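You operate a simulated robot arm through the tools that you are given. There is no shell and no other tool. Be economical: measure what you need, move in short steps, check, and stop when the job is done.

The job below is to be done with a simulated robot arm. You get a single attempt, and the scene is never put back.

## Task
Clear the filter whose gauge is in the red band, then fire one shot into the pail.
Fine: mode on recirc while you turn the filter handle, back to pour for the shot.

The check looks at the end state, three seconds after you hand in, the way a careful person would. Anything else that was tipped, shoved, dropped, spilled or broken makes it a failure.

## Robot
A 6-joint arm with a two-finger parallel gripper on a trunk, on a base that drives. Base frame: it is fixed to the floor where the robot stands at the start and does not move with it; the origin is under the middle of the robot, x ahead of it, y to its left, z up. Lengths are in cm, angles in rad, forces in N, time in s.
Its first joint turns from -2.897 to 2.897 rad. Places, roughly: air pipe lever [-20, -130, 80]; colour dial [40, -60, 130]; grey pail (21x23x32 cm) [30, -80, 60]; heater a dial [80, 50, 100]; heater b dial [110, 90, 100]; main switch [70, 10, 120]; mixing head [40, -60, 160]; pour mode switch [60, 0, 120]; pump a wheel [80, 60, 40]; pump b wheel [110, 100, 40]; red mushroom button [50, -10, 120]; stirrer a switch [80, 40, 100]; stirrer b switch [100, 80, 100]; swing arm [110, 60, 190]; time dial [50, -70, 130]; valve a lever [80, 50, 70]. Payload 4.1 kg.
The tool frame sits at the grasp point between the pads (the TCP): z along the fingers, y along the line on which they close. The tips reach 2.3 cm beyond it. Largest opening 9.4 cm; finger width 3.8, thickness 1; the body of the gripper, 5.4 by 9.6 cm, starts 3.9 cm behind the TCP.
Orientation is that of the tool frame in the base frame, as a unit quaternion [x, y, z, w]. With the fingers straight down and closing along the base's y, the tool's x points along the base's -x, its y along +y and its z along -z.

## Interface
- The arm moves only by the tool servo_tool. Its argument "targets" is a list of rows, each a list of 7 numbers: the shift along the base's x, y, z in units of 300 mm (1.0 is 300 mm), then the turn, a rotation vector about the base's x, y, z in units of 180 degrees (1.0 is 180 degrees), then the finger opening in cm, from 0 to 9.4. In form: [[x, y, z, wx, wy, wz, jaw], ...]. A call has 1 to 20 rows; each row is the pose to reach, as a shift and turn from the pose commanded when the call began. A call with a number of a shift or a turn outside -1 to 1 is refused whole. Rows are played at 5 a second. More than 5 cm and 0.15 rad between two rows, or a gripper value outside its range, and nothing of the call is played. Where a pose cannot be reached the arm comes as near as it can. A force on the tool above 60 N (or 10 N above the force at the start of the call, whichever is more), or a blocked arm, ends the call early, and 0.2 s more pass. Each finger travels about 4.5 cm/s and halts on what it meets, pressing with about 41 N; the grip force reading is that of the motor and also rises with nothing between the fingers. The clock runs only during rows and for 0.2 s after the last one: add rows that repeat a pose to give the fingers time. The reply holds the time, the measured pose of the TCP, the force on the tool along the base axes, the opening and the grip force, in the units named above and with some noise, with the torque about the TCP (base axes, N m) and any sound that the robot's microphone picked up.
- Cameras (640 x 400 px; columns grow to the right, rows downward): "scene" is now at [0.08, 10.91, 156.63]; the picture's right is [-0.70, -0.72, 0.00], its down [-0.34, 0.33, -0.88] and it looks along [0.63, -0.61, -0.47] (base axes); focal length 214 px, centre (320, 200). "wrist" rides on the gripper at [8.6, 1.6, -7.4] in the tool frame; the picture's right is [-0.18, 0.98, 0.00], its down [-0.58, -0.11, -0.81] and it looks along [-0.79, -0.15, 0.59] (tool axes); focal length 243 px, centre (320, 200). There is no depth. A picture from a camera that has moved, and an enlarged one, comes with that camera's place and axes in the base frame and with its lens. The place of the scene camera against the robot may be out by one fixed shift of up to 1.2 cm in any direction.
- capture(camera): a new picture of that camera. It takes no simulated time.
- raise_lower(by): slides the trunk up (or, below 0, down) by that many cm; the arm and the scene camera ride with it, the base frame stays. It gives what a move gives, with no picture.
- steer(legs): drives the robot by 1 to 6 legs, each [ahead, turn to the left] in cm and rad, along the robot's own axes; the way and the turn of a leg run together, so that a leg with both is an arc; at most 150 cm and 3.142 rad a leg. The arm and the cameras ride along, it lands a little off, and it stops where it bumps. It gives what a move gives.
- head_to(pan, tilt): turns the head with the scene camera to pan (to the left, within 2.705 rad either way) and tilt (down, from -0.506 to 1.204), counted from straight ahead of the robot. It gives what a move gives.
- inspect(camera, box): a new picture of the part [left, top, right, bottom] of that camera's present view, enlarged. It takes no simulated time.
- job_done(): hands the job in; it is judged then, once.

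Go step by step. Nothing tells you exact positions but the pictures and the camera data: compare them with the known pose of the tool, close in by small moves and look again before you grip or let go. The budget is 120 turns and 98 pictures, counting those below and the enlarged ones. Unless the task says otherwise, let go and move clear before handing in, and close with one line.

The tools are called after "Request:" as a command line: name --pt "numbers of a row" for each row, then --argument value for the rest, lists and objects as JSON in quotes. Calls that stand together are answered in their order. servo_tool: Moves the arm, as the interface text tells. Its arguments: {"type":"object","properties":{"targets":{"type":"array","items":{"type":"array","items":{"type":"number"}}}},"required":["targets"]} The other tools are called the same way: raise_lower (by) slides the trunk up or down; steer (legs) drives the base; head_to (pan, tilt) turns the head that bears the scene camera; capture (camera) takes a picture; inspect (camera, box) takes an enlarged picture of a part of a camera's view; job_done () hands the job in.

At the start:

```text
clock: 0.0
eef_pos: [39.21, -17.8, 100.09]
orientation: [-0.001, 1.0, 0.0, -0.001]
wrist_force: [0.3, 0.1, -0.5]
torque: [-0.04, -0.02, 0.01]
finger_gap: 9.39
gripper_force: 0.1
trunk travel left (down, up): [-50.0, 9.0]
robot x, y, heading: [-0.04, 0.47, 0.001]
head pan, tilt: [-0.768, 0.49]
```

scene: 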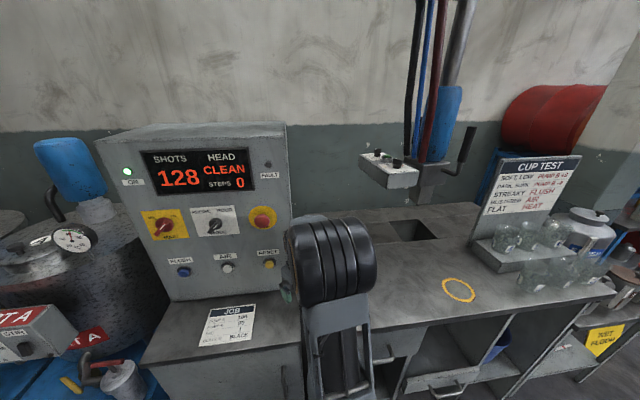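
wrist: 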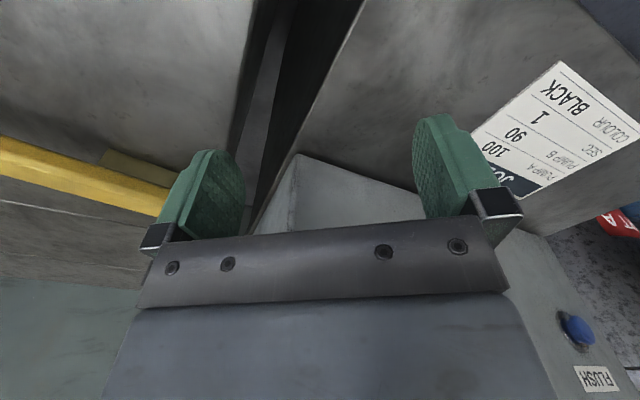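

I see a control panel (shots 128, head clean), a mixing head over the table with a ring mark, and cups at the right. I'll look closer at the panel and find the filters and the pail.

Request:
inspect --camera "scene" --box '[100, 120, 320, 350]'

Request:
inspect --camera "scene" --box '[340, 120, 640, 400]'

Request:
head_to --pan 0.5 --tilt 0.5

Request:
capture --camera "scene"

```text
1.74 times, centred on (210, 235) of scene
camera zoom: at [0.08, 10.91, 156.63], right [-0.7, -0.72, 0.0], down [-0.34, 0.33, -0.88], along [0.63, -0.61, -0.47], focal length 373 px, centre (511, 139)
```

zoom: 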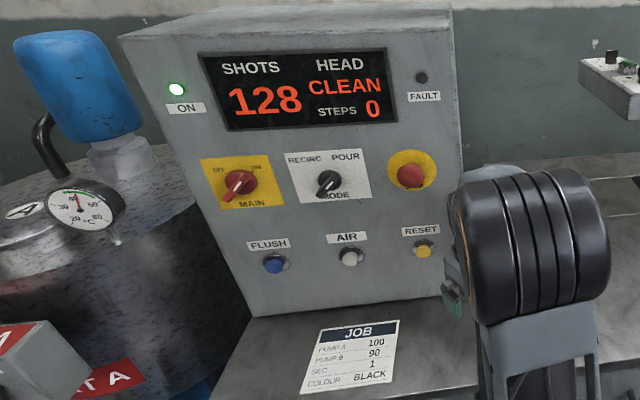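

```text
1.43 times, centred on (490, 260) of scene
camera zoom: at [0.08, 10.91, 156.63], right [-0.7, -0.72, 0.0], down [-0.34, 0.33, -0.88], along [0.63, -0.61, -0.47], focal length 306 px, centre (77, 114)
```

zoom: 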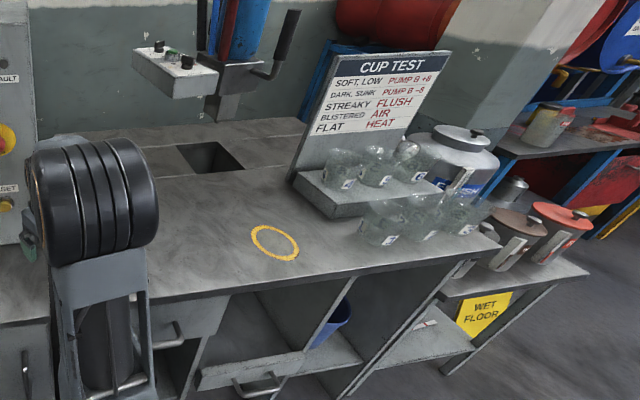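

```text
clock: 1.4
eef_pos: [39.16, -17.79, 99.95]
orientation: [0.0, 1.0, 0.0, 0.0]
wrist_force: [0.5, 0.3, 0.5]
torque: [0.02, -0.03, 0.01]
finger_gap: 9.42
gripper_force: 0.2
trunk travel left (down, up): [-50.0, 9.0]
robot x, y, heading: [0.61, 0.16, 0.002]
head pan, tilt: [0.499, 0.499]
```

```text
93 pictures are left
camera scene: at [1.52, 21.6, 156.54], right [0.48, -0.88, 0.0], down [-0.42, -0.23, -0.88], along [0.77, 0.42, -0.48], focal length 214 px, centre (320, 200)
```

scene: 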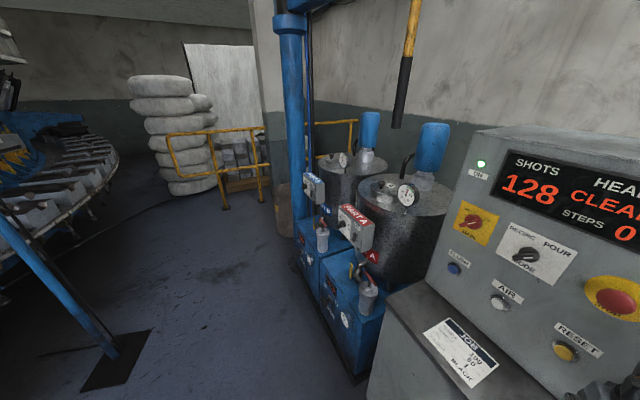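

The two tanks A and B stand to the left of the panel, with filters (silver canisters) low in front. I'll zoom in on them.

Request:
inspect --camera "scene" --box '[290, 160, 410, 340]'

Request:
inspect --camera "scene" --box '[440, 180, 600, 300]'

```text
2.22 times, centred on (350, 250) of scene
camera zoom: at [1.52, 21.6, 156.54], right [0.48, -0.88, 0.0], down [-0.42, -0.23, -0.88], along [0.77, 0.42, -0.48], focal length 477 px, centre (253, 89)
```

zoom: 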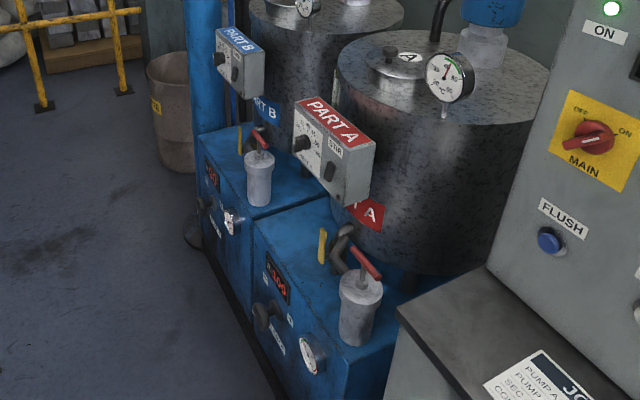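

```text
3.33 times, centred on (520, 240) of scene
camera zoom: at [1.52, 21.6, 156.54], right [0.48, -0.88, 0.0], down [-0.42, -0.23, -0.88], along [0.77, 0.42, -0.48], focal length 715 px, centre (-347, 67)
```

zoom: 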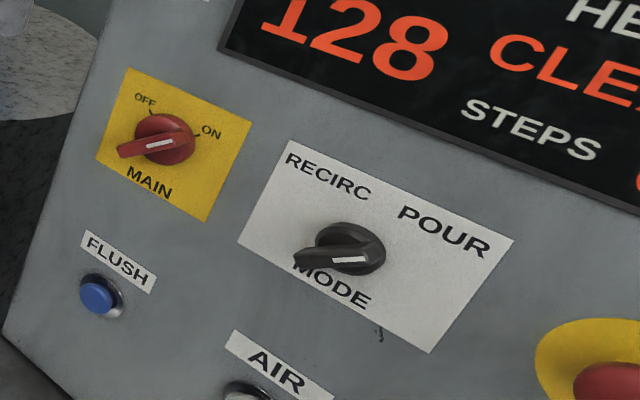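

The mode switch appears set to POUR (like the MAIN pointer at ON). The machine's front runs diagonally; I'll pull the arm back and look at the filters' gauges and pail area.

Request:
servo_tool --pt "-0.1 0.1 0 0 0 0 9.4" --pt "-0.2 0.2 0 0 0 0 9.4" --pt "-0.3 0.3 0 0 0 0 9.4" --pt "-0.4 0.4 0 0 0 0 9.4"

Request:
head_to --pan -1.1 --tilt 0.6

Request:
capture --camera "scene"

```text
clock: 2.5
eef_pos: [28.23, -6.2, 100.51]
orientation: [0.001, 1.0, 0.0, -0.001]
wrist_force: [0.4, 0.1, 0.4]
torque: [-0.01, -0.01, -0.04]
finger_gap: 9.42
gripper_force: 0.1
out of reach, approached as far as the arm can: row 4
trunk travel left (down, up): [-50.0, 9.0]
robot x, y, heading: [-0.06, -0.27, -0.002]
head pan, tilt: [0.499, 0.499]
```

```text
clock: 4.1
eef_pos: [28.2, -6.16, 100.48]
orientation: [0.0, 1.0, -0.001, -0.001]
wrist_force: [-0.3, 0.0, -0.3]
torque: [-0.01, 0.04, -0.02]
finger_gap: 9.42
gripper_force: 0.1
trunk travel left (down, up): [-50.0, 9.0]
robot x, y, heading: [0.11, 0.13, 0.001]
head pan, tilt: [-1.1, 0.6]
```

```text
90 pictures are left
camera scene: at [-2.46, 9.38, 155.63], right [-0.89, -0.45, 0.0], down [-0.26, 0.5, -0.83], along [0.38, -0.73, -0.56], focal length 214 px, centre (320, 200)
```

scene: 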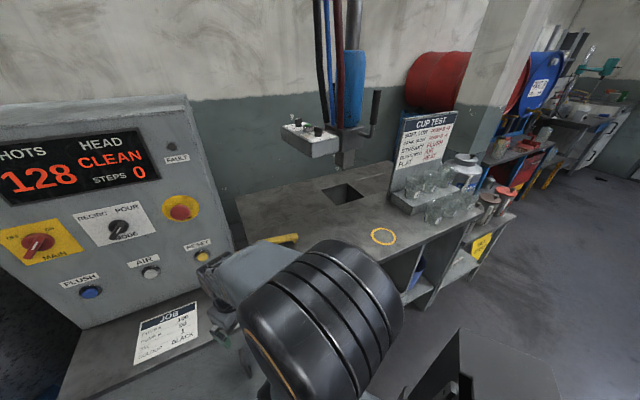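

The pail likely sits under the bench hole; I'll turn to face the machine square-on, back off and survey.

Request:
steer --legs '[[0, -0.785], [-40, 0]]'

Request:
head_to --pan 0.0 --tilt 0.6

Request:
capture --camera "scene"

Request:
head_to --pan 1.0 --tilt 0.6

Request:
capture --camera "scene"

```text
clock: 8.7
eef_pos: [-12.98, 4.34, 100.48]
orientation: [0.384, 0.923, 0.0, 0.001]
wrist_force: [0.3, 0.1, -0.4]
torque: [-0.02, 0.02, -0.01]
finger_gap: 9.38
gripper_force: 0.0
trunk travel left (down, up): [-50.0, 9.0]
robot x, y, heading: [-28.09, 28.45, -0.786]
head pan, tilt: [-1.1, 0.6]
```

```text
clock: 10.0
eef_pos: [-12.91, 4.25, 100.58]
orientation: [0.383, 0.924, 0.001, -0.001]
wrist_force: [0.4, -0.2, 0.5]
torque: [-0.01, 0.0, -0.01]
finger_gap: 9.41
gripper_force: 0.2
trunk travel left (down, up): [-50.0, 9.0]
robot x, y, heading: [-28.19, 28.96, -0.792]
head pan, tilt: [0.0, 0.6]
```

```text
89 pictures are left
camera scene: at [-14.98, 38.86, 155.63], right [-0.71, -0.7, 0.0], down [-0.4, 0.4, -0.83], along [0.58, -0.59, -0.56], focal length 214 px, centre (320, 200)
```

scene: 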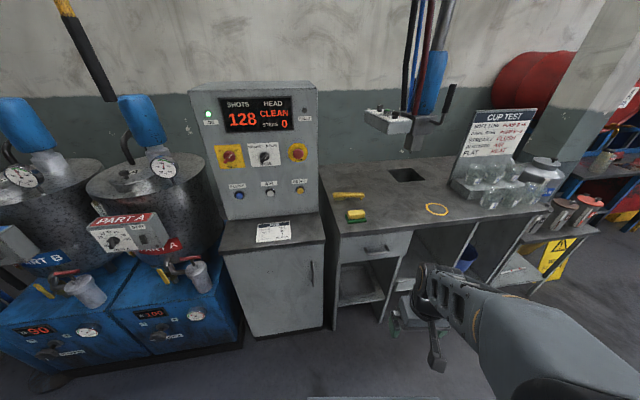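

```text
clock: 11.3
eef_pos: [-12.95, 4.3, 100.54]
orientation: [0.384, 0.923, 0.0, 0.0]
wrist_force: [0.3, -0.4, -0.1]
torque: [0.0, 0.0, -0.01]
finger_gap: 9.41
gripper_force: 0.1
trunk travel left (down, up): [-50.0, 9.0]
robot x, y, heading: [-27.81, 28.74, -0.784]
head pan, tilt: [1.0, 0.6]
```

```text
88 pictures are left
camera scene: at [-12.57, 46.98, 155.63], right [0.21, -0.98, 0.0], down [-0.55, -0.12, -0.83], along [0.81, 0.17, -0.56], focal length 214 px, centre (320, 200)
```

scene: 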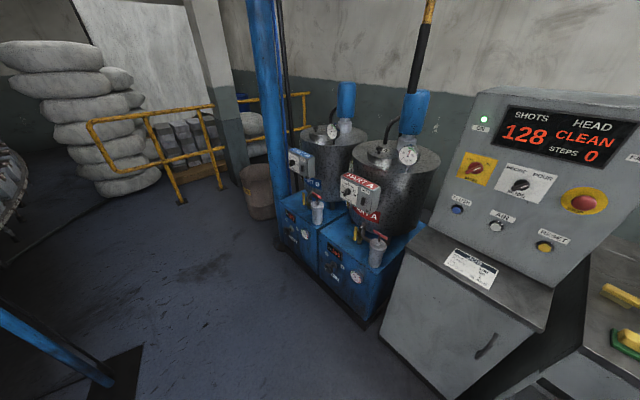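

The gauges now face the camera; I'll zoom in on them and on the pail area.

Request:
head_to --pan 0.3 --tilt 0.6

Request:
inspect --camera "scene" --box '[80, 220, 320, 370]'

Request:
head_to --pan -0.2 --tilt 0.6

Request:
inspect --camera "scene" --box '[220, 60, 480, 320]'

```text
clock: 12.4
eef_pos: [-12.97, 4.27, 100.59]
orientation: [0.384, 0.923, 0.001, -0.001]
wrist_force: [-0.9, -0.1, 0.6]
torque: [0.01, 0.03, -0.07]
finger_gap: 9.41
gripper_force: 0.0
trunk travel left (down, up): [-50.0, 9.0]
robot x, y, heading: [-28.13, 28.56, -0.786]
head pan, tilt: [0.3, 0.6]
```

```text
2.67 times, centred on (200, 295) of scene
camera zoom: at [-13.4, 40.99, 155.63], right [-0.47, -0.88, 0.0], down [-0.5, 0.26, -0.83], along [0.73, -0.39, -0.56], focal length 572 px, centre (640, -53)
```

zoom: 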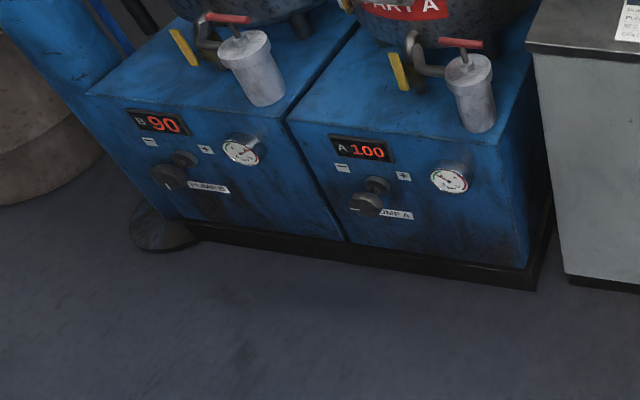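

```text
clock: 13.3
eef_pos: [-12.96, 4.27, 100.56]
orientation: [0.384, 0.923, 0.0, -0.001]
wrist_force: [-1.0, 0.3, -0.1]
torque: [0.01, -0.01, 0.02]
finger_gap: 9.38
gripper_force: 0.0
trunk travel left (down, up): [-50.0, 9.0]
robot x, y, heading: [-28.35, 28.72, -0.788]
head pan, tilt: [-0.201, 0.6]
```

```text
1.54 times, centred on (350, 190) of scene
camera zoom: at [-16.35, 37.75, 155.63], right [-0.83, -0.55, 0.0], down [-0.31, 0.47, -0.83], along [0.45, -0.69, -0.56], focal length 330 px, centre (274, 215)
```

zoom: 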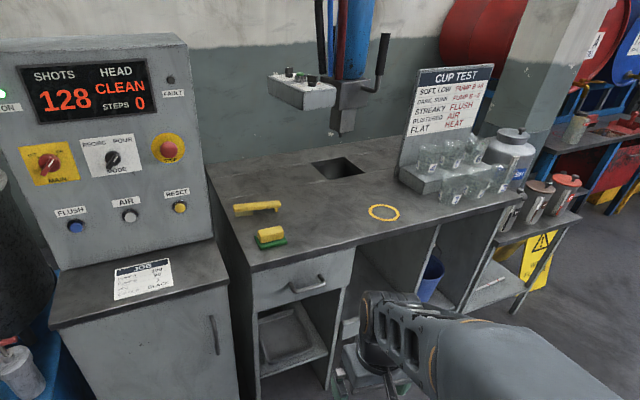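

Request:
head_to --pan 0.4 --tilt 0.8

Request:
inspect --camera "scene" --box '[160, 200, 320, 300]'

Request:
head_to --pan -0.2 --tilt 0.9

Request:
capture --camera "scene"

```text
clock: 14.3
eef_pos: [-13.0, 4.31, 100.54]
orientation: [0.384, 0.923, 0.0, 0.0]
wrist_force: [0.4, 0.0, 0.2]
torque: [-0.05, 0.04, 0.0]
finger_gap: 9.39
gripper_force: 0.1
trunk travel left (down, up): [-50.0, 9.0]
robot x, y, heading: [-28.35, 28.2, -0.784]
head pan, tilt: [0.4, 0.799]
```

```text
4.00 times, centred on (240, 250) of scene
camera zoom: at [-13.75, 42.07, 153.95], right [-0.38, -0.93, 0.0], down [-0.66, 0.27, -0.7], along [0.65, -0.26, -0.72], focal length 858 px, centre (640, 0)
```

zoom: 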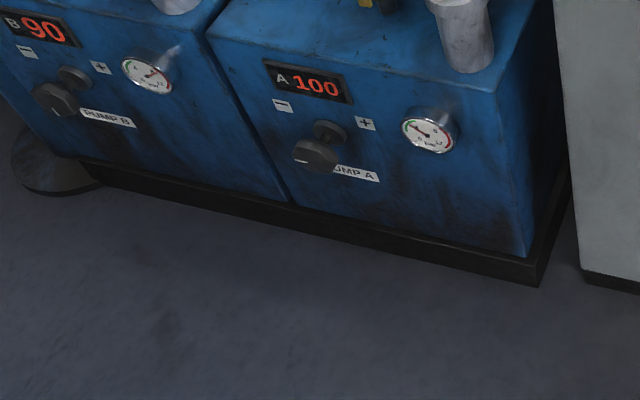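

```text
clock: 15.3
eef_pos: [-12.93, 4.31, 100.63]
orientation: [0.384, 0.923, 0.0, 0.0]
wrist_force: [-0.8, 1.0, 0.1]
torque: [-0.01, 0.02, -0.01]
finger_gap: 9.4
gripper_force: 0.0
trunk travel left (down, up): [-50.0, 9.0]
robot x, y, heading: [-27.84, 28.81, -0.786]
head pan, tilt: [-0.201, 0.901]
```

```text
84 pictures are left
camera scene: at [-17.05, 38.82, 153.15], right [-0.83, -0.55, 0.0], down [-0.43, 0.65, -0.62], along [0.34, -0.52, -0.78], focal length 214 px, centre (320, 200)
```

scene: 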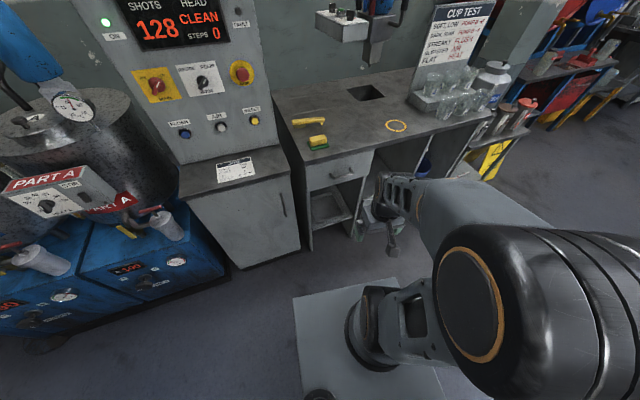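

I'll zoom hard on each gauge.

Request:
head_to --pan 0.5 --tilt 0.8

Request:
inspect --camera "scene" --box '[200, 190, 320, 265]'

```text
clock: 16.4
eef_pos: [-13.0, 4.32, 100.58]
orientation: [0.383, 0.924, 0.001, -0.001]
wrist_force: [0.2, 0.6, -0.4]
torque: [-0.02, -0.02, 0.03]
finger_gap: 9.41
gripper_force: 0.0
trunk travel left (down, up): [-50.0, 9.0]
robot x, y, heading: [-28.33, 28.85, -0.787]
head pan, tilt: [0.499, 0.799]
```

```text
5.33 times, centred on (260, 228) of scene
camera zoom: at [-13.48, 42.83, 153.94], right [-0.29, -0.96, 0.0], down [-0.69, 0.2, -0.7], along [0.67, -0.2, -0.72], focal length 1144 px, centre (640, 53)
```

zoom: 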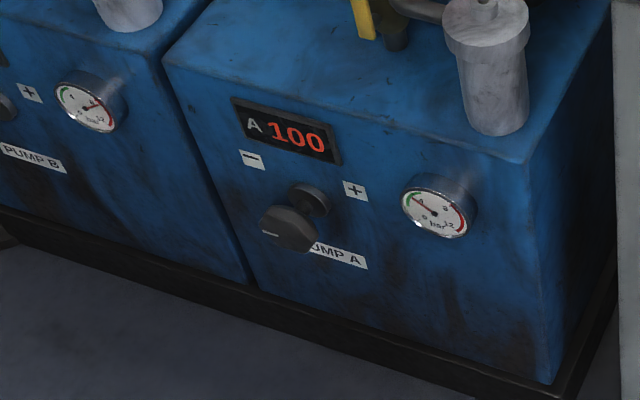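

Request:
inspect --camera "scene" --box '[206, 200, 230, 215]'

Request:
inspect --camera "scene" --box '[270, 220, 294, 235]'

```text
16.00 times, centred on (218, 208) of scene
camera zoom: at [-13.48, 42.83, 153.94], right [-0.29, -0.96, 0.0], down [-0.69, 0.2, -0.7], along [0.67, -0.2, -0.72], focal length 3432 px, centre (1952, 80)
```

zoom: 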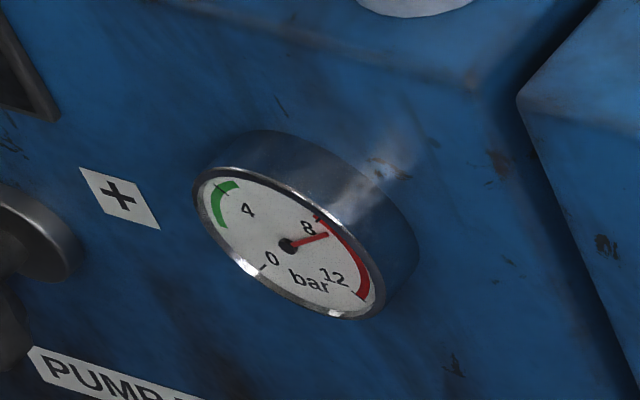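

```text
16.00 times, centred on (282, 228) of scene
camera zoom: at [-13.48, 42.83, 153.94], right [-0.29, -0.96, 0.0], down [-0.69, 0.2, -0.7], along [0.67, -0.2, -0.72], focal length 3432 px, centre (928, -240)
```

zoom: 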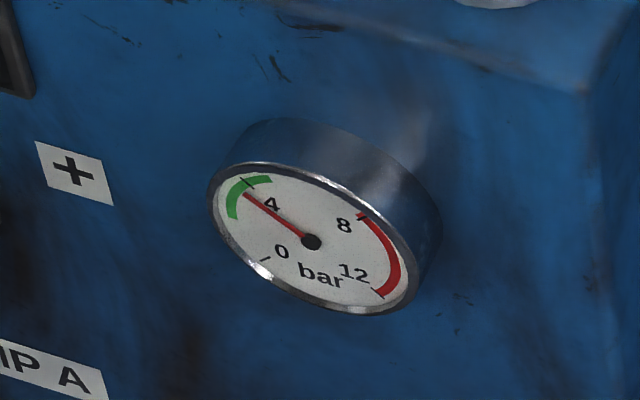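

Gauge B is in the red band (8–12), A in green, so filter B is the one to clear. First I'll drive in front of the panel to set the mode to RECIRC.

Request:
steer --legs '[[0, 1.571], [38, 0], [0, -1.571], [24, 0]]'

Request:
head_to --pan 0.0 --tilt 0.5

Request:
capture --camera "scene"

```text
clock: 27.8
eef_pos: [30.79, 13.5, 100.4]
orientation: [0.39, 0.921, 0.001, -0.001]
wrist_force: [-0.6, 0.1, 0.0]
torque: [-0.04, -0.02, 0.02]
finger_gap: 9.43
gripper_force: 0.1
trunk travel left (down, up): [-50.0, 9.0]
robot x, y, heading: [15.81, 38.28, -0.803]
head pan, tilt: [0.499, 0.799]
```

```text
clock: 28.7
eef_pos: [30.88, 13.46, 100.5]
orientation: [0.39, 0.921, 0.0, -0.001]
wrist_force: [0.1, 0.5, 0.4]
torque: [-0.01, -0.01, 0.01]
finger_gap: 9.41
gripper_force: 0.0
trunk travel left (down, up): [-50.0, 9.0]
robot x, y, heading: [15.81, 38.18, -0.8]
head pan, tilt: [0.0, 0.499]
```

```text
80 pictures are left
camera scene: at [29.37, 47.9, 156.54], right [-0.72, -0.7, 0.0], down [-0.33, 0.34, -0.88], along [0.61, -0.63, -0.48], focal length 214 px, centre (320, 200)
```

scene: 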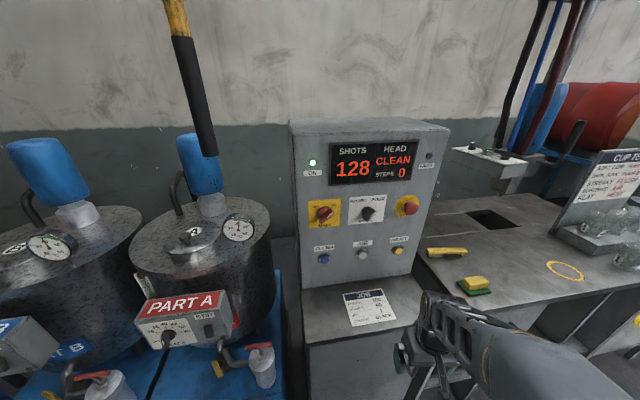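

Request:
inspect --camera "scene" --box '[290, 180, 450, 280]'

Request:
capture --camera "wrist"

```text
4.00 times, centred on (370, 230) of scene
camera zoom: at [29.37, 47.9, 156.54], right [-0.72, -0.7, 0.0], down [-0.33, 0.34, -0.88], along [0.61, -0.63, -0.48], focal length 858 px, centre (120, 80)
```

zoom: 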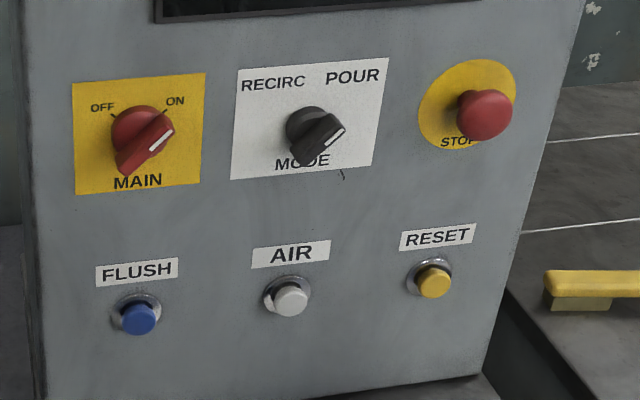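

```text
78 pictures are left
camera wrist: at [25.96, 20.8, 107.94], right [0.83, 0.55, 0.0], down [0.33, -0.49, 0.81], along [0.45, -0.67, -0.59], focal length 243 px, centre (320, 200)
```

wrist: 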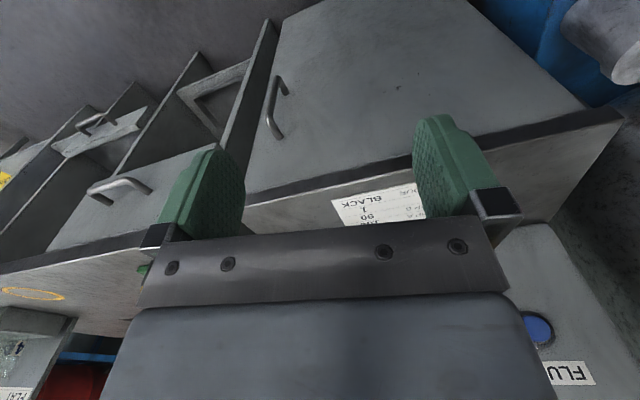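

The knob is at about (56.8,-2.2,122) and pointing to POUR. I'll raise the tool and pitch it horizontal toward the panel.

Request:
servo_tool --pt "0 0 0.16 0 0 0 9.4" --pt "0 0 0.32 0 0 0 9.4" --pt "0 0 0.48 0 0 0 9.4" --pt "0 0 0.65 0 0 0 9.4" --pt "0.044 -0.011 0.65 -0.032 -0.032 0 9.4" --pt "0.087 -0.022 0.65 -0.064 -0.064 0 9.4" --pt "0.131 -0.033 0.65 -0.096 -0.096 0 9.4" --pt "0.175 -0.044 0.65 -0.129 -0.129 0 9.4" --pt "0.218 -0.055 0.65 -0.161 -0.161 0 9.4" --pt "0.262 -0.065 0.65 -0.193 -0.193 0 9.4" --pt "0.305 -0.076 0.65 -0.225 -0.225 0 9.4" --pt "0.349 -0.087 0.65 -0.257 -0.257 0 9.4" --pt "0.393 -0.098 0.65 -0.289 -0.289 0 9.4" --pt "0.436 -0.109 0.65 -0.321 -0.321 0 9.4" --pt "0.48 -0.12 0.65 -0.3536 -0.3536 0 9.4"

Request:
capture --camera "wrist"

Request:
capture --camera "scene"

```text
refused: row 4 steps farther than a row can; nothing moved
```

```text
77 pictures are left
camera wrist: at [25.96, 20.8, 107.94], right [0.83, 0.55, 0.0], down [0.33, -0.49, 0.81], along [0.45, -0.67, -0.59], focal length 243 px, centre (320, 200)
```

wrist: 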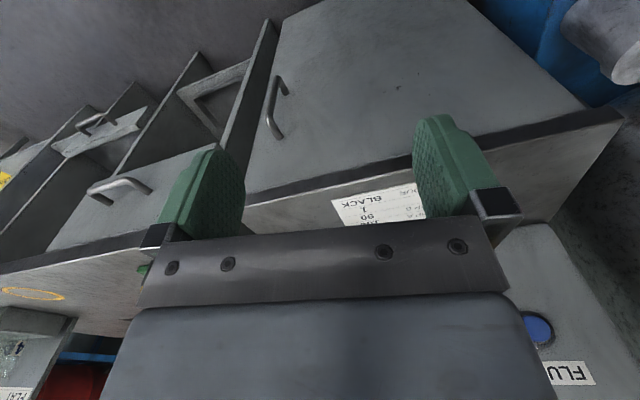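

```text
76 pictures are left
camera scene: at [29.37, 47.9, 156.54], right [-0.72, -0.7, 0.0], down [-0.33, 0.34, -0.88], along [0.61, -0.63, -0.48], focal length 214 px, centre (320, 200)
```

scene: 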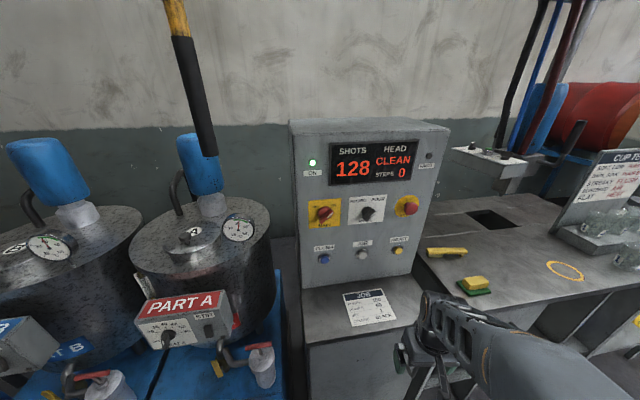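

The first row step was just over 5 cm; I'll redo it with smaller steps.

Request:
servo_tool --pt "0 0 0.13 0 0 0 9.4" --pt "0 0 0.26 0 0 0 9.4" --pt "0 0 0.39 0 0 0 9.4" --pt "0 0 0.52 0 0 0 9.4" --pt "0 0 0.65 0 0 0 9.4" --pt "0.044 -0.011 0.65 -0.032 -0.032 0 9.4" --pt "0.087 -0.022 0.65 -0.064 -0.064 0 9.4" --pt "0.131 -0.033 0.65 -0.096 -0.096 0 9.4" --pt "0.175 -0.044 0.65 -0.129 -0.129 0 9.4" --pt "0.218 -0.055 0.65 -0.161 -0.161 0 9.4" --pt "0.262 -0.065 0.65 -0.193 -0.193 0 9.4" --pt "0.305 -0.076 0.65 -0.225 -0.225 0 9.4" --pt "0.349 -0.087 0.65 -0.257 -0.257 0 9.4" --pt "0.393 -0.098 0.65 -0.289 -0.289 0 9.4" --pt "0.436 -0.109 0.65 -0.321 -0.321 0 9.4" --pt "0.48 -0.12 0.65 -0.3536 -0.3536 0 9.4"

```text
clock: 32.1
eef_pos: [47.82, 7.95, 122.62]
orientation: [0.274, 0.651, -0.264, 0.656]
wrist_force: [-0.5, 0.1, 0.3]
torque: [-0.01, 0.03, 0.0]
finger_gap: 9.41
gripper_force: 0.0
out of reach, approached as far as the arm can: row 14, 15, 16
trunk travel left (down, up): [-50.0, 9.0]
robot x, y, heading: [15.82, 38.07, -0.799]
head pan, tilt: [0.0, 0.499]
```

Request:
servo_tool --pt "0.02 -0.02 0.01 0.0295 -0.0295 0 9.4" --pt "0.04 -0.04 0.02 0.059 -0.059 0 9.4" --pt "0.06 -0.06 0.03 0.0885 -0.0885 0 9.4" --pt "0.08 -0.08 0.04 0.118 -0.118 0 9.4" --pt "0.1 -0.1 0.05 0.1475 -0.1475 0 9.4" --pt "0.12 -0.12 0.06 0.1768 -0.1768 0 9.4"

Request:
capture --camera "wrist"

Request:
capture --camera "scene"

```text
clock: 33.5
eef_pos: [51.24, 4.24, 124.52]
orientation: [0.505, 0.496, 0.005, 0.707]
wrist_force: [-0.6, -0.3, 0.9]
torque: [0.01, 0.01, -0.04]
finger_gap: 9.4
gripper_force: 0.1
trunk travel left (down, up): [-50.0, 9.0]
robot x, y, heading: [16.18, 37.89, -0.802]
head pan, tilt: [0.0, 0.499]
```

```text
75 pictures are left
camera wrist: at [51.25, 14.61, 119.56], right [0.39, 0.39, 0.83], down [-0.92, 0.22, 0.33], along [-0.06, -0.89, 0.44], focal length 243 px, centre (320, 200)
```

wrist: 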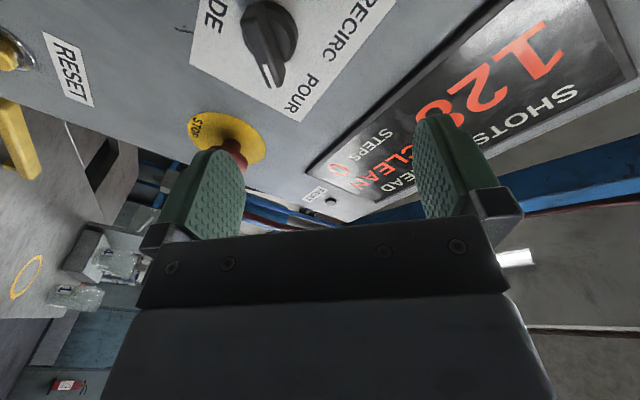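

```text
74 pictures are left
camera scene: at [29.37, 47.89, 156.54], right [-0.72, -0.7, 0.0], down [-0.33, 0.34, -0.88], along [0.61, -0.63, -0.48], focal length 214 px, centre (320, 200)
```

scene: 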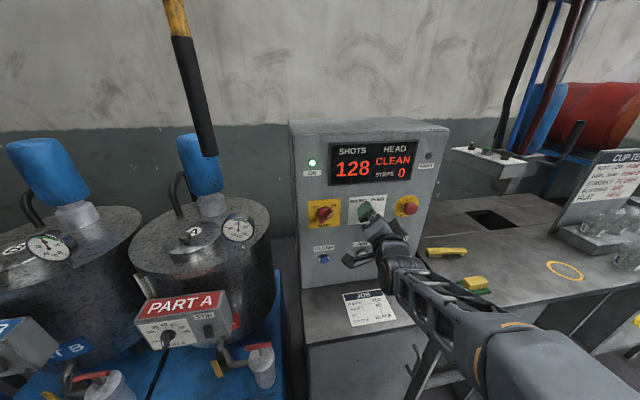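

The tool is aligned with the panel; the wrist view puts the knob about 4 cm lower than the tool axis. I'll lower and re-check.

Request:
servo_tool --pt "0.007 0.007 -0.065 0 0 0 9.4" --pt "0.014 0.014 -0.128 0 0 0 9.4" --pt "0.014 0.014 -0.128 0 0 0 9.4"

Request:
capture --camera "wrist"

```text
clock: 34.3
eef_pos: [51.73, 4.64, 120.59]
orientation: [0.504, 0.496, 0.005, 0.707]
wrist_force: [0.4, 0.4, 0.3]
torque: [0.0, 0.0, 0.01]
finger_gap: 9.39
gripper_force: 0.1
trunk travel left (down, up): [-50.0, 9.0]
robot x, y, heading: [16.05, 38.29, -0.799]
head pan, tilt: [0.0, 0.499]
```

```text
73 pictures are left
camera wrist: at [51.6, 15.05, 115.73], right [0.39, 0.39, 0.83], down [-0.92, 0.22, 0.33], along [-0.06, -0.89, 0.45], focal length 243 px, centre (320, 200)
```

wrist: 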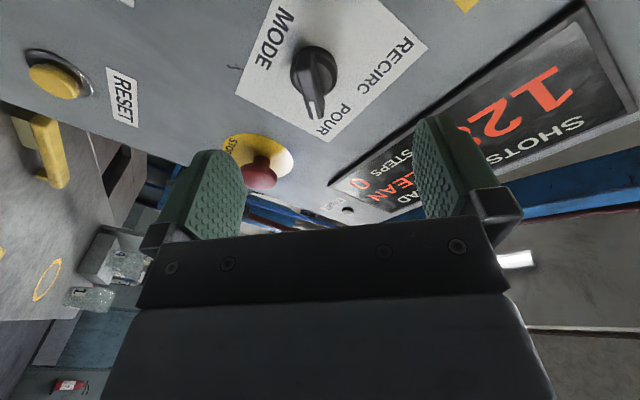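

Knob now lies on the tool axis about 10.7 cm ahead. I'll advance 6 cm and look.

Request:
servo_tool --pt "0.047 -0.047 -0.004 0 0 0 9.4" --pt "0.094 -0.094 -0.006 0 0 0 9.4" --pt "0.141 -0.141 -0.006 0 0 0 9.4" --pt "0.141 -0.141 -0.006 0 0 0 9.4"

Request:
capture --camera "wrist"

Request:
inspect --camera "scene" --box '[290, 180, 450, 280]'

```text
clock: 35.3
eef_pos: [55.87, 0.26, 120.45]
orientation: [0.503, 0.496, 0.005, 0.707]
wrist_force: [0.4, -1.0, 0.7]
torque: [-0.03, -0.04, 0.0]
finger_gap: 9.4
gripper_force: 0.0
trunk travel left (down, up): [-50.0, 9.0]
robot x, y, heading: [15.84, 38.42, -0.803]
head pan, tilt: [0.0, 0.499]
```

```text
72 pictures are left
camera wrist: at [55.86, 10.71, 115.51], right [0.39, 0.39, 0.83], down [-0.92, 0.22, 0.33], along [-0.06, -0.89, 0.45], focal length 243 px, centre (320, 200)
```

wrist: 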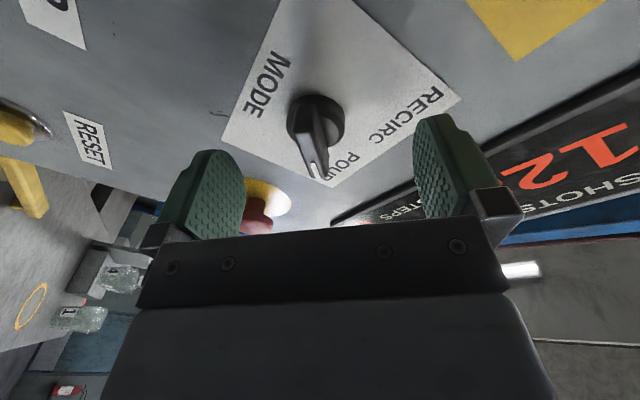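

```text
4.00 times, centred on (370, 230) of scene
camera zoom: at [29.38, 47.88, 156.54], right [-0.72, -0.7, 0.0], down [-0.33, 0.34, -0.88], along [0.61, -0.63, -0.48], focal length 858 px, centre (120, 80)
```

zoom: 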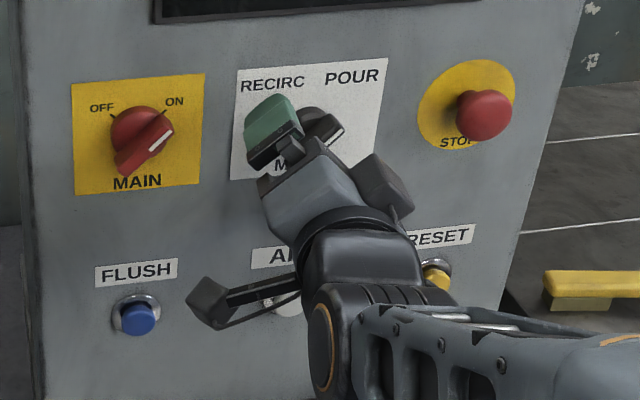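

Request:
servo_tool --pt "0.024 -0.024 0 0 0 0 9.4" --pt "0.047 -0.047 0 0 0 0 9.4" --pt "0.047 -0.047 0 0 0 0 6" --pt "0.047 -0.047 0 0 0 0 4" --pt "0.047 -0.047 0 0 0 0 2" --pt "0.047 -0.047 0 0 0 0 1" --pt "0.047 -0.047 0 0 0 0 1" --pt "0.047 -0.047 0 0 0 0 1" --pt "0.047 -0.047 0 0 0 0 1" --pt "0.047 -0.047 0 0 0 0 1"

Request:
capture --camera "wrist"

```text
clock: 37.5
eef_pos: [57.12, -1.26, 120.26]
orientation: [0.505, 0.498, 0.006, 0.705]
wrist_force: [-19.9, -2.6, -20.8]
torque: [-0.16, 0.32, -0.15]
finger_gap: 1.82
gripper_force: 9.7
trunk travel left (down, up): [-50.0, 9.0]
robot x, y, heading: [15.91, 38.25, -0.801]
head pan, tilt: [0.0, 0.499]
```

```text
70 pictures are left
camera wrist: at [57.0, 9.22, 115.4], right [0.39, 0.39, 0.83], down [-0.92, 0.22, 0.33], along [-0.06, -0.9, 0.44], focal length 243 px, centre (320, 200)
```

wrist: 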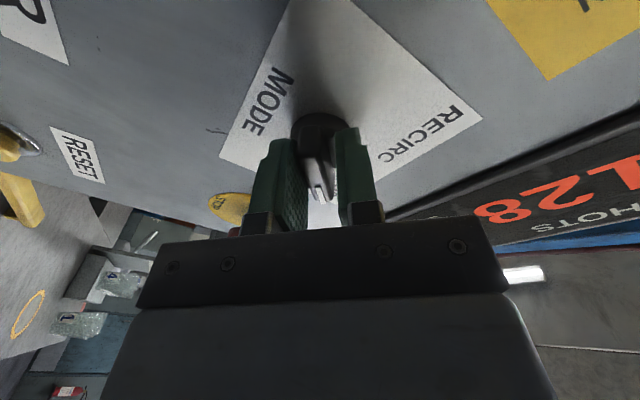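

The fingers have the bar. Now turn it 90° counter-clockwise (seen from the front) to RECIRC.

Request:
servo_tool --pt "0.047 -0.047 0 -0.0305 0.0305 0 1" --pt "0.047 -0.047 0 -0.061 0.061 0 1"

```text
clock: 37.9
eef_pos: [57.09, -1.34, 120.12]
orientation: [0.492, 0.514, -0.018, 0.703]
wrist_force: [-37.8, 21.7, 0.2]
torque: [-0.22, -0.33, 0.27]
finger_gap: 1.7
gripper_force: 7.7
trunk travel left (down, up): [-50.0, 9.0]
robot x, y, heading: [15.61, 37.92, -0.8]
head pan, tilt: [0.0, 0.499]
stopped in row 1: the force on the tool passed its limit (the readings are from after the stop); the commanded pose is now the measured one
```

I mistakenly added a forward shift, which the force limit caught. I'll ease back slightly and rotate in place.

Request:
servo_tool --pt "-0.008 0.008 0 0 0 0 1" --pt "-0.008 0.008 0 0 0 0 1"

Request:
servo_tool --pt "0 0 0 -0.03 0.03 0 1" --pt "0 0 0 -0.06 0.06 0 1" --pt "0 0 0 -0.09 0.09 0 1" --pt "0 0 0 -0.12 0.12 0 1"

```text
clock: 38.5
eef_pos: [57.14, -1.21, 120.24]
orientation: [0.49, 0.515, -0.018, 0.703]
wrist_force: [-31.6, 5.6, 4.4]
torque: [-0.21, -0.29, 0.16]
finger_gap: 1.69
gripper_force: 7.9
trunk travel left (down, up): [-50.0, 9.0]
robot x, y, heading: [16.09, 38.05, -0.808]
head pan, tilt: [0.0, 0.499]
```

```text
clock: 39.5
eef_pos: [56.92, -1.36, 120.04]
orientation: [0.341, 0.624, -0.206, 0.672]
wrist_force: [-42.5, -1.1, -3.4]
torque: [-0.19, -0.52, 0.13]
finger_gap: 1.76
gripper_force: 8.7
trunk travel left (down, up): [-50.0, 9.0]
robot x, y, heading: [15.87, 38.24, -0.805]
head pan, tilt: [0.0, 0.499]
```

Request:
servo_tool --pt "-0.019 0 0 0 0 0 1" --pt "-0.019 0 0 -0.03 0.03 0 1" --pt "-0.019 0 0 -0.06 0.06 0 1" --pt "-0.019 0 0 -0.09 0.09 0 1"

Request:
capture --camera "wrist"

```text
clock: 40.5
eef_pos: [56.75, -1.51, 119.9]
orientation: [0.21, 0.678, -0.338, 0.618]
wrist_force: [-15.9, -9.2, 1.2]
torque: [-0.11, -0.27, -0.03]
finger_gap: 1.75
gripper_force: 8.8
trunk travel left (down, up): [-50.0, 9.0]
robot x, y, heading: [15.68, 38.28, -0.802]
head pan, tilt: [0.0, 0.499]
```

```text
69 pictures are left
camera wrist: at [51.41, 3.71, 111.17], right [0.72, 0.7, -0.01], down [-0.55, 0.58, 0.6], along [0.42, -0.42, 0.8], focal length 243 px, centre (320, 200)
```

wrist: 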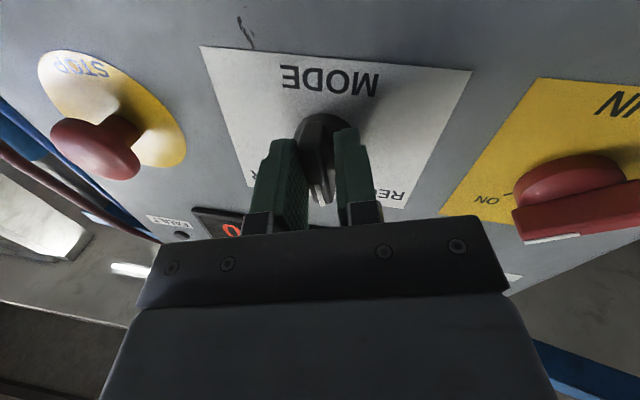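

The knob is about vertical now, halfway. Continuing the turn.

Request:
servo_tool --pt "-0.006 -0.006 0 -0.03 0.03 0 1" --pt "-0.006 -0.006 0 -0.06 0.06 0 1" --pt "-0.006 -0.006 0 -0.09 0.09 0 1" --pt "-0.006 -0.006 0 -0.12 0.12 0 1" --pt "-0.006 -0.006 0 -0.15 0.15 0 1" --pt "-0.006 -0.006 0 -0.18 0.18 0 1" --pt "-0.006 -0.006 0 -0.19 0.19 0 1"

Request:
capture --camera "wrist"

```text
clock: 42.1
eef_pos: [56.37, -1.92, 120.15]
orientation: [-0.083, 0.7, -0.565, 0.429]
wrist_force: [-22.7, -21.4, 15.2]
torque: [0.45, -0.75, -0.09]
finger_gap: 2.27
gripper_force: 14.2
trunk travel left (down, up): [-50.0, 9.0]
robot x, y, heading: [15.94, 38.06, -0.802]
head pan, tilt: [0.0, 0.499]
```

```text
68 pictures are left
camera wrist: at [46.4, -1.17, 114.19], right [0.48, 0.45, -0.75], down [-0.24, 0.89, 0.38], along [0.85, 0.0, 0.53], focal length 243 px, centre (320, 200)
```

wrist: 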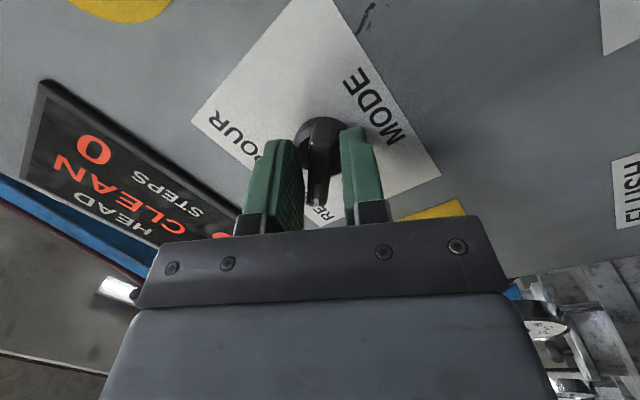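

The bar points to RECIRC now. I'll open, back off and check.

Request:
servo_tool --pt "0 0 0 0 0 0 3" --pt "0 0 0 0 0 0 6" --pt "0 0 0 0 0 0 9.4" --pt "0 0 0 0 0 0 9.4" --pt "0 0 0 0 0 0 9.4" --pt "-0.06 0.06 0 0 0 0 9.4" --pt "-0.12 0.12 0 0 0 0 9.4" --pt "-0.18 0.18 0 0 0 0 9.4" --pt "-0.24 0.24 0 0 0 0 9.4"

Request:
capture --camera "wrist"

Request:
inspect --camera "scene" --box '[290, 130, 450, 230]'

```text
clock: 44.1
eef_pos: [49.7, 5.68, 119.89]
orientation: [-0.086, 0.701, -0.564, 0.428]
wrist_force: [0.6, 0.5, -0.3]
torque: [0.02, 0.01, 0.01]
finger_gap: 9.41
gripper_force: 0.0
trunk travel left (down, up): [-50.0, 9.0]
robot x, y, heading: [15.99, 38.56, -0.804]
head pan, tilt: [0.0, 0.499]
```

```text
67 pictures are left
camera wrist: at [39.7, 6.38, 114.06], right [0.47, 0.45, -0.76], down [-0.24, 0.89, 0.38], along [0.85, 0.0, 0.53], focal length 243 px, centre (320, 200)
```

wrist: 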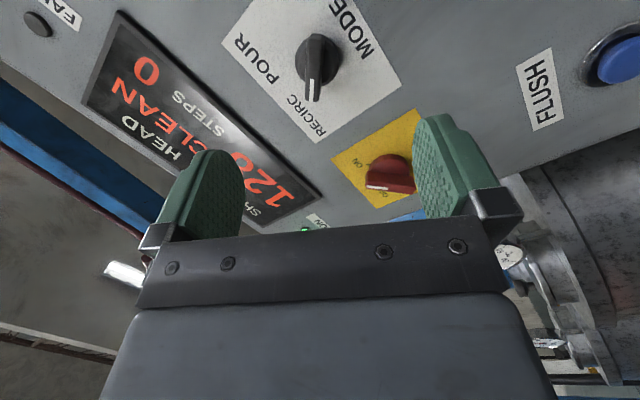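

```text
4.00 times, centred on (370, 180) of scene
camera zoom: at [29.27, 47.89, 156.54], right [-0.72, -0.7, 0.0], down [-0.33, 0.34, -0.88], along [0.61, -0.63, -0.48], focal length 858 px, centre (120, 280)
```

zoom: 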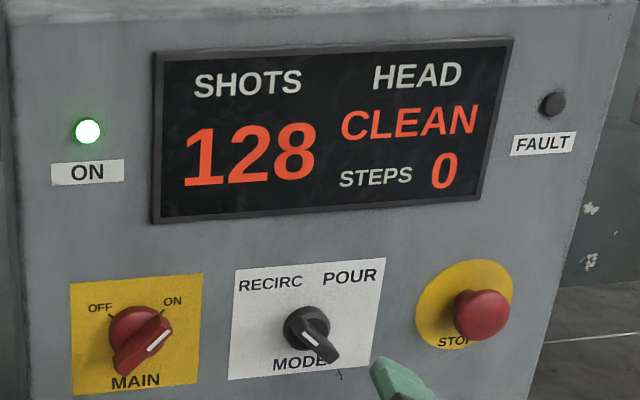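

Mode is on RECIRC. Now I fold the tool back downward and retract before driving to filter B.

Request:
servo_tool --pt "0 0 0 0.03 -0.03 0 9.4" --pt "0 0 0 0.06 -0.06 0 9.4" --pt "0 0 0 0.09 -0.09 0 9.4" --pt "0 0 0 0.12 -0.12 0 9.4" --pt "0 0 0 0.15 -0.15 0 9.4" --pt "0 0 0 0.18 -0.18 0 9.4" --pt "0 0 0 0.21 -0.21 0 9.4" --pt "0 0 0 0.2357 -0.2357 0 9.4"

Request:
servo_tool --pt "-0.036 0.036 0 0.032 0.032 0 9.4" --pt "-0.072 0.072 0 0.064 0.064 0 9.4" --pt "-0.108 0.108 0 0.096 0.096 0 9.4" --pt "-0.144 0.144 0 0.129 0.129 0 9.4" --pt "-0.18 0.18 0 0.161 0.161 0 9.4" --pt "-0.216 0.216 0 0.193 0.193 0 9.4" --pt "-0.252 0.252 0 0.225 0.225 0 9.4" --pt "-0.288 0.288 0 0.257 0.257 0 9.4" --pt "-0.324 0.324 0 0.289 0.289 0 9.4" --pt "-0.36 0.36 0 0.321 0.321 0 9.4" --pt "-0.4 0.4 0 0.3536 0.3536 0 9.4"

Request:
steer --legs '[[-25, 0], [0, 1.58], [76, 0], [0, -1.57]]'

Request:
head_to --pan 0.0 --tilt 0.7

Request:
capture --camera "scene"

```text
clock: 45.9
eef_pos: [49.61, 5.64, 120.01]
orientation: [0.277, 0.655, -0.271, 0.649]
wrist_force: [0.8, 1.1, 0.8]
torque: [-0.01, 0.02, 0.03]
finger_gap: 9.38
gripper_force: 0.1
trunk travel left (down, up): [-50.0, 9.0]
robot x, y, heading: [15.6, 38.19, -0.796]
head pan, tilt: [0.0, 0.499]
```

```text
clock: 48.3
eef_pos: [35.55, 14.59, 119.42]
orientation: [0.38, 0.914, -0.131, -0.045]
wrist_force: [-0.6, -0.5, -0.5]
torque: [0.01, 0.01, 0.0]
finger_gap: 9.41
gripper_force: 0.0
out of reach, approached as far as the arm can: row 3, 4, 5, 6, 7, 8, 9, 10, 11
trunk travel left (down, up): [-50.0, 9.0]
robot x, y, heading: [15.66, 38.18, -0.803]
head pan, tilt: [0.0, 0.499]
```

```text
clock: 61.5
eef_pos: [72.39, 86.63, 119.44]
orientation: [0.376, 0.916, -0.133, -0.043]
wrist_force: [0.6, -0.6, 0.6]
torque: [0.03, -0.01, 0.02]
finger_gap: 9.43
gripper_force: 0.0
trunk travel left (down, up): [-50.0, 9.0]
robot x, y, heading: [52.5, 109.34, -0.789]
head pan, tilt: [0.0, 0.499]
```

```text
clock: 62.2
eef_pos: [72.52, 86.74, 119.4]
orientation: [0.376, 0.916, -0.133, -0.042]
wrist_force: [-0.3, -0.2, -0.3]
torque: [0.0, 0.01, 0.0]
finger_gap: 9.39
gripper_force: 0.0
trunk travel left (down, up): [-50.0, 9.0]
robot x, y, heading: [52.63, 109.82, -0.788]
head pan, tilt: [0.0, 0.7]
```

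```text
65 pictures are left
camera scene: at [65.35, 120.18, 154.77], right [-0.71, -0.7, 0.0], down [-0.45, 0.46, -0.77], along [0.54, -0.54, -0.64], focal length 214 px, centre (320, 200)
```

scene: 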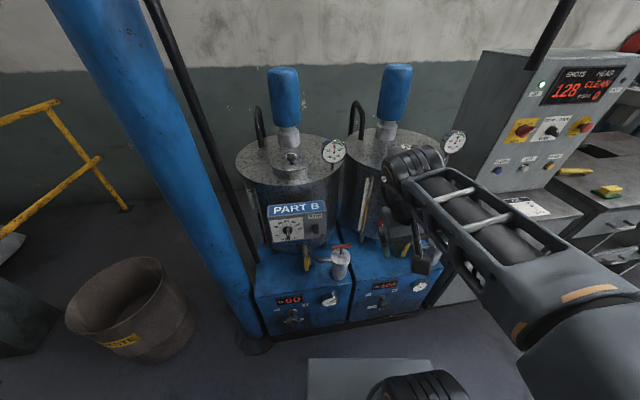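

Request:
inspect --camera "scene" --box '[240, 200, 400, 300]'

```text
4.00 times, centred on (320, 250) of scene
camera zoom: at [65.35, 120.18, 154.77], right [-0.71, -0.7, 0.0], down [-0.45, 0.46, -0.77], along [0.54, -0.54, -0.64], focal length 858 px, centre (320, 0)
```

zoom: 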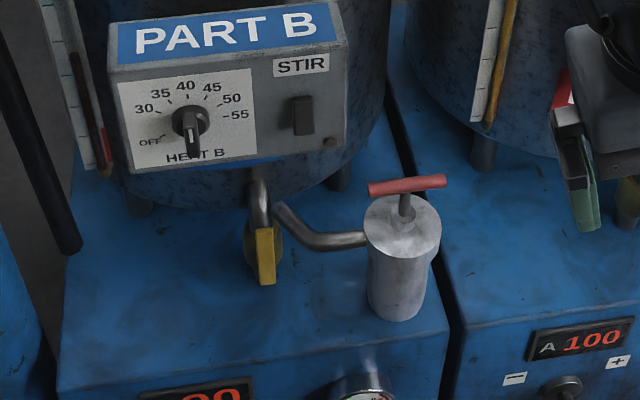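

Filter B's red T-handle is near (100,72.5,79.5). I'll drive 14 cm closer, then lower the trunk somewhat and straighten the tool.

Request:
steer --legs '[[14, 0]]'

Request:
raise_lower --by -18

Request:
capture --camera "wrist"

```text
clock: 63.5
eef_pos: [82.42, 76.7, 119.47]
orientation: [0.375, 0.916, -0.133, -0.043]
wrist_force: [0.9, 0.3, -0.5]
torque: [0.01, 0.0, -0.01]
finger_gap: 9.4
gripper_force: 0.1
trunk travel left (down, up): [-50.0, 9.0]
robot x, y, heading: [62.3, 99.62, -0.789]
head pan, tilt: [0.0, 0.7]
```

```text
clock: 65.5
eef_pos: [82.39, 76.67, 101.31]
orientation: [0.375, 0.917, -0.133, -0.043]
wrist_force: [-0.7, -0.2, 0.3]
torque: [0.03, -0.02, -0.02]
finger_gap: 9.4
gripper_force: 0.1
trunk travel left (down, up): [-32.0, 27.0]
robot x, y, heading: [62.11, 99.94, -0.791]
head pan, tilt: [0.0, 0.7]
```

```text
63 pictures are left
camera wrist: at [78.57, 85.46, 107.84], right [0.8, 0.54, -0.27], down [0.49, -0.31, 0.82], along [0.36, -0.78, -0.51], focal length 243 px, centre (320, 200)
```

wrist: 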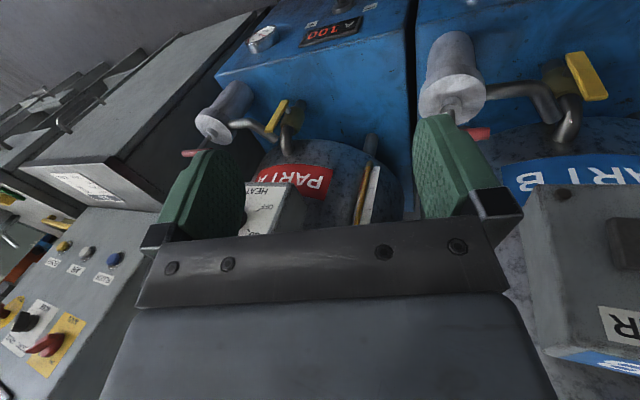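

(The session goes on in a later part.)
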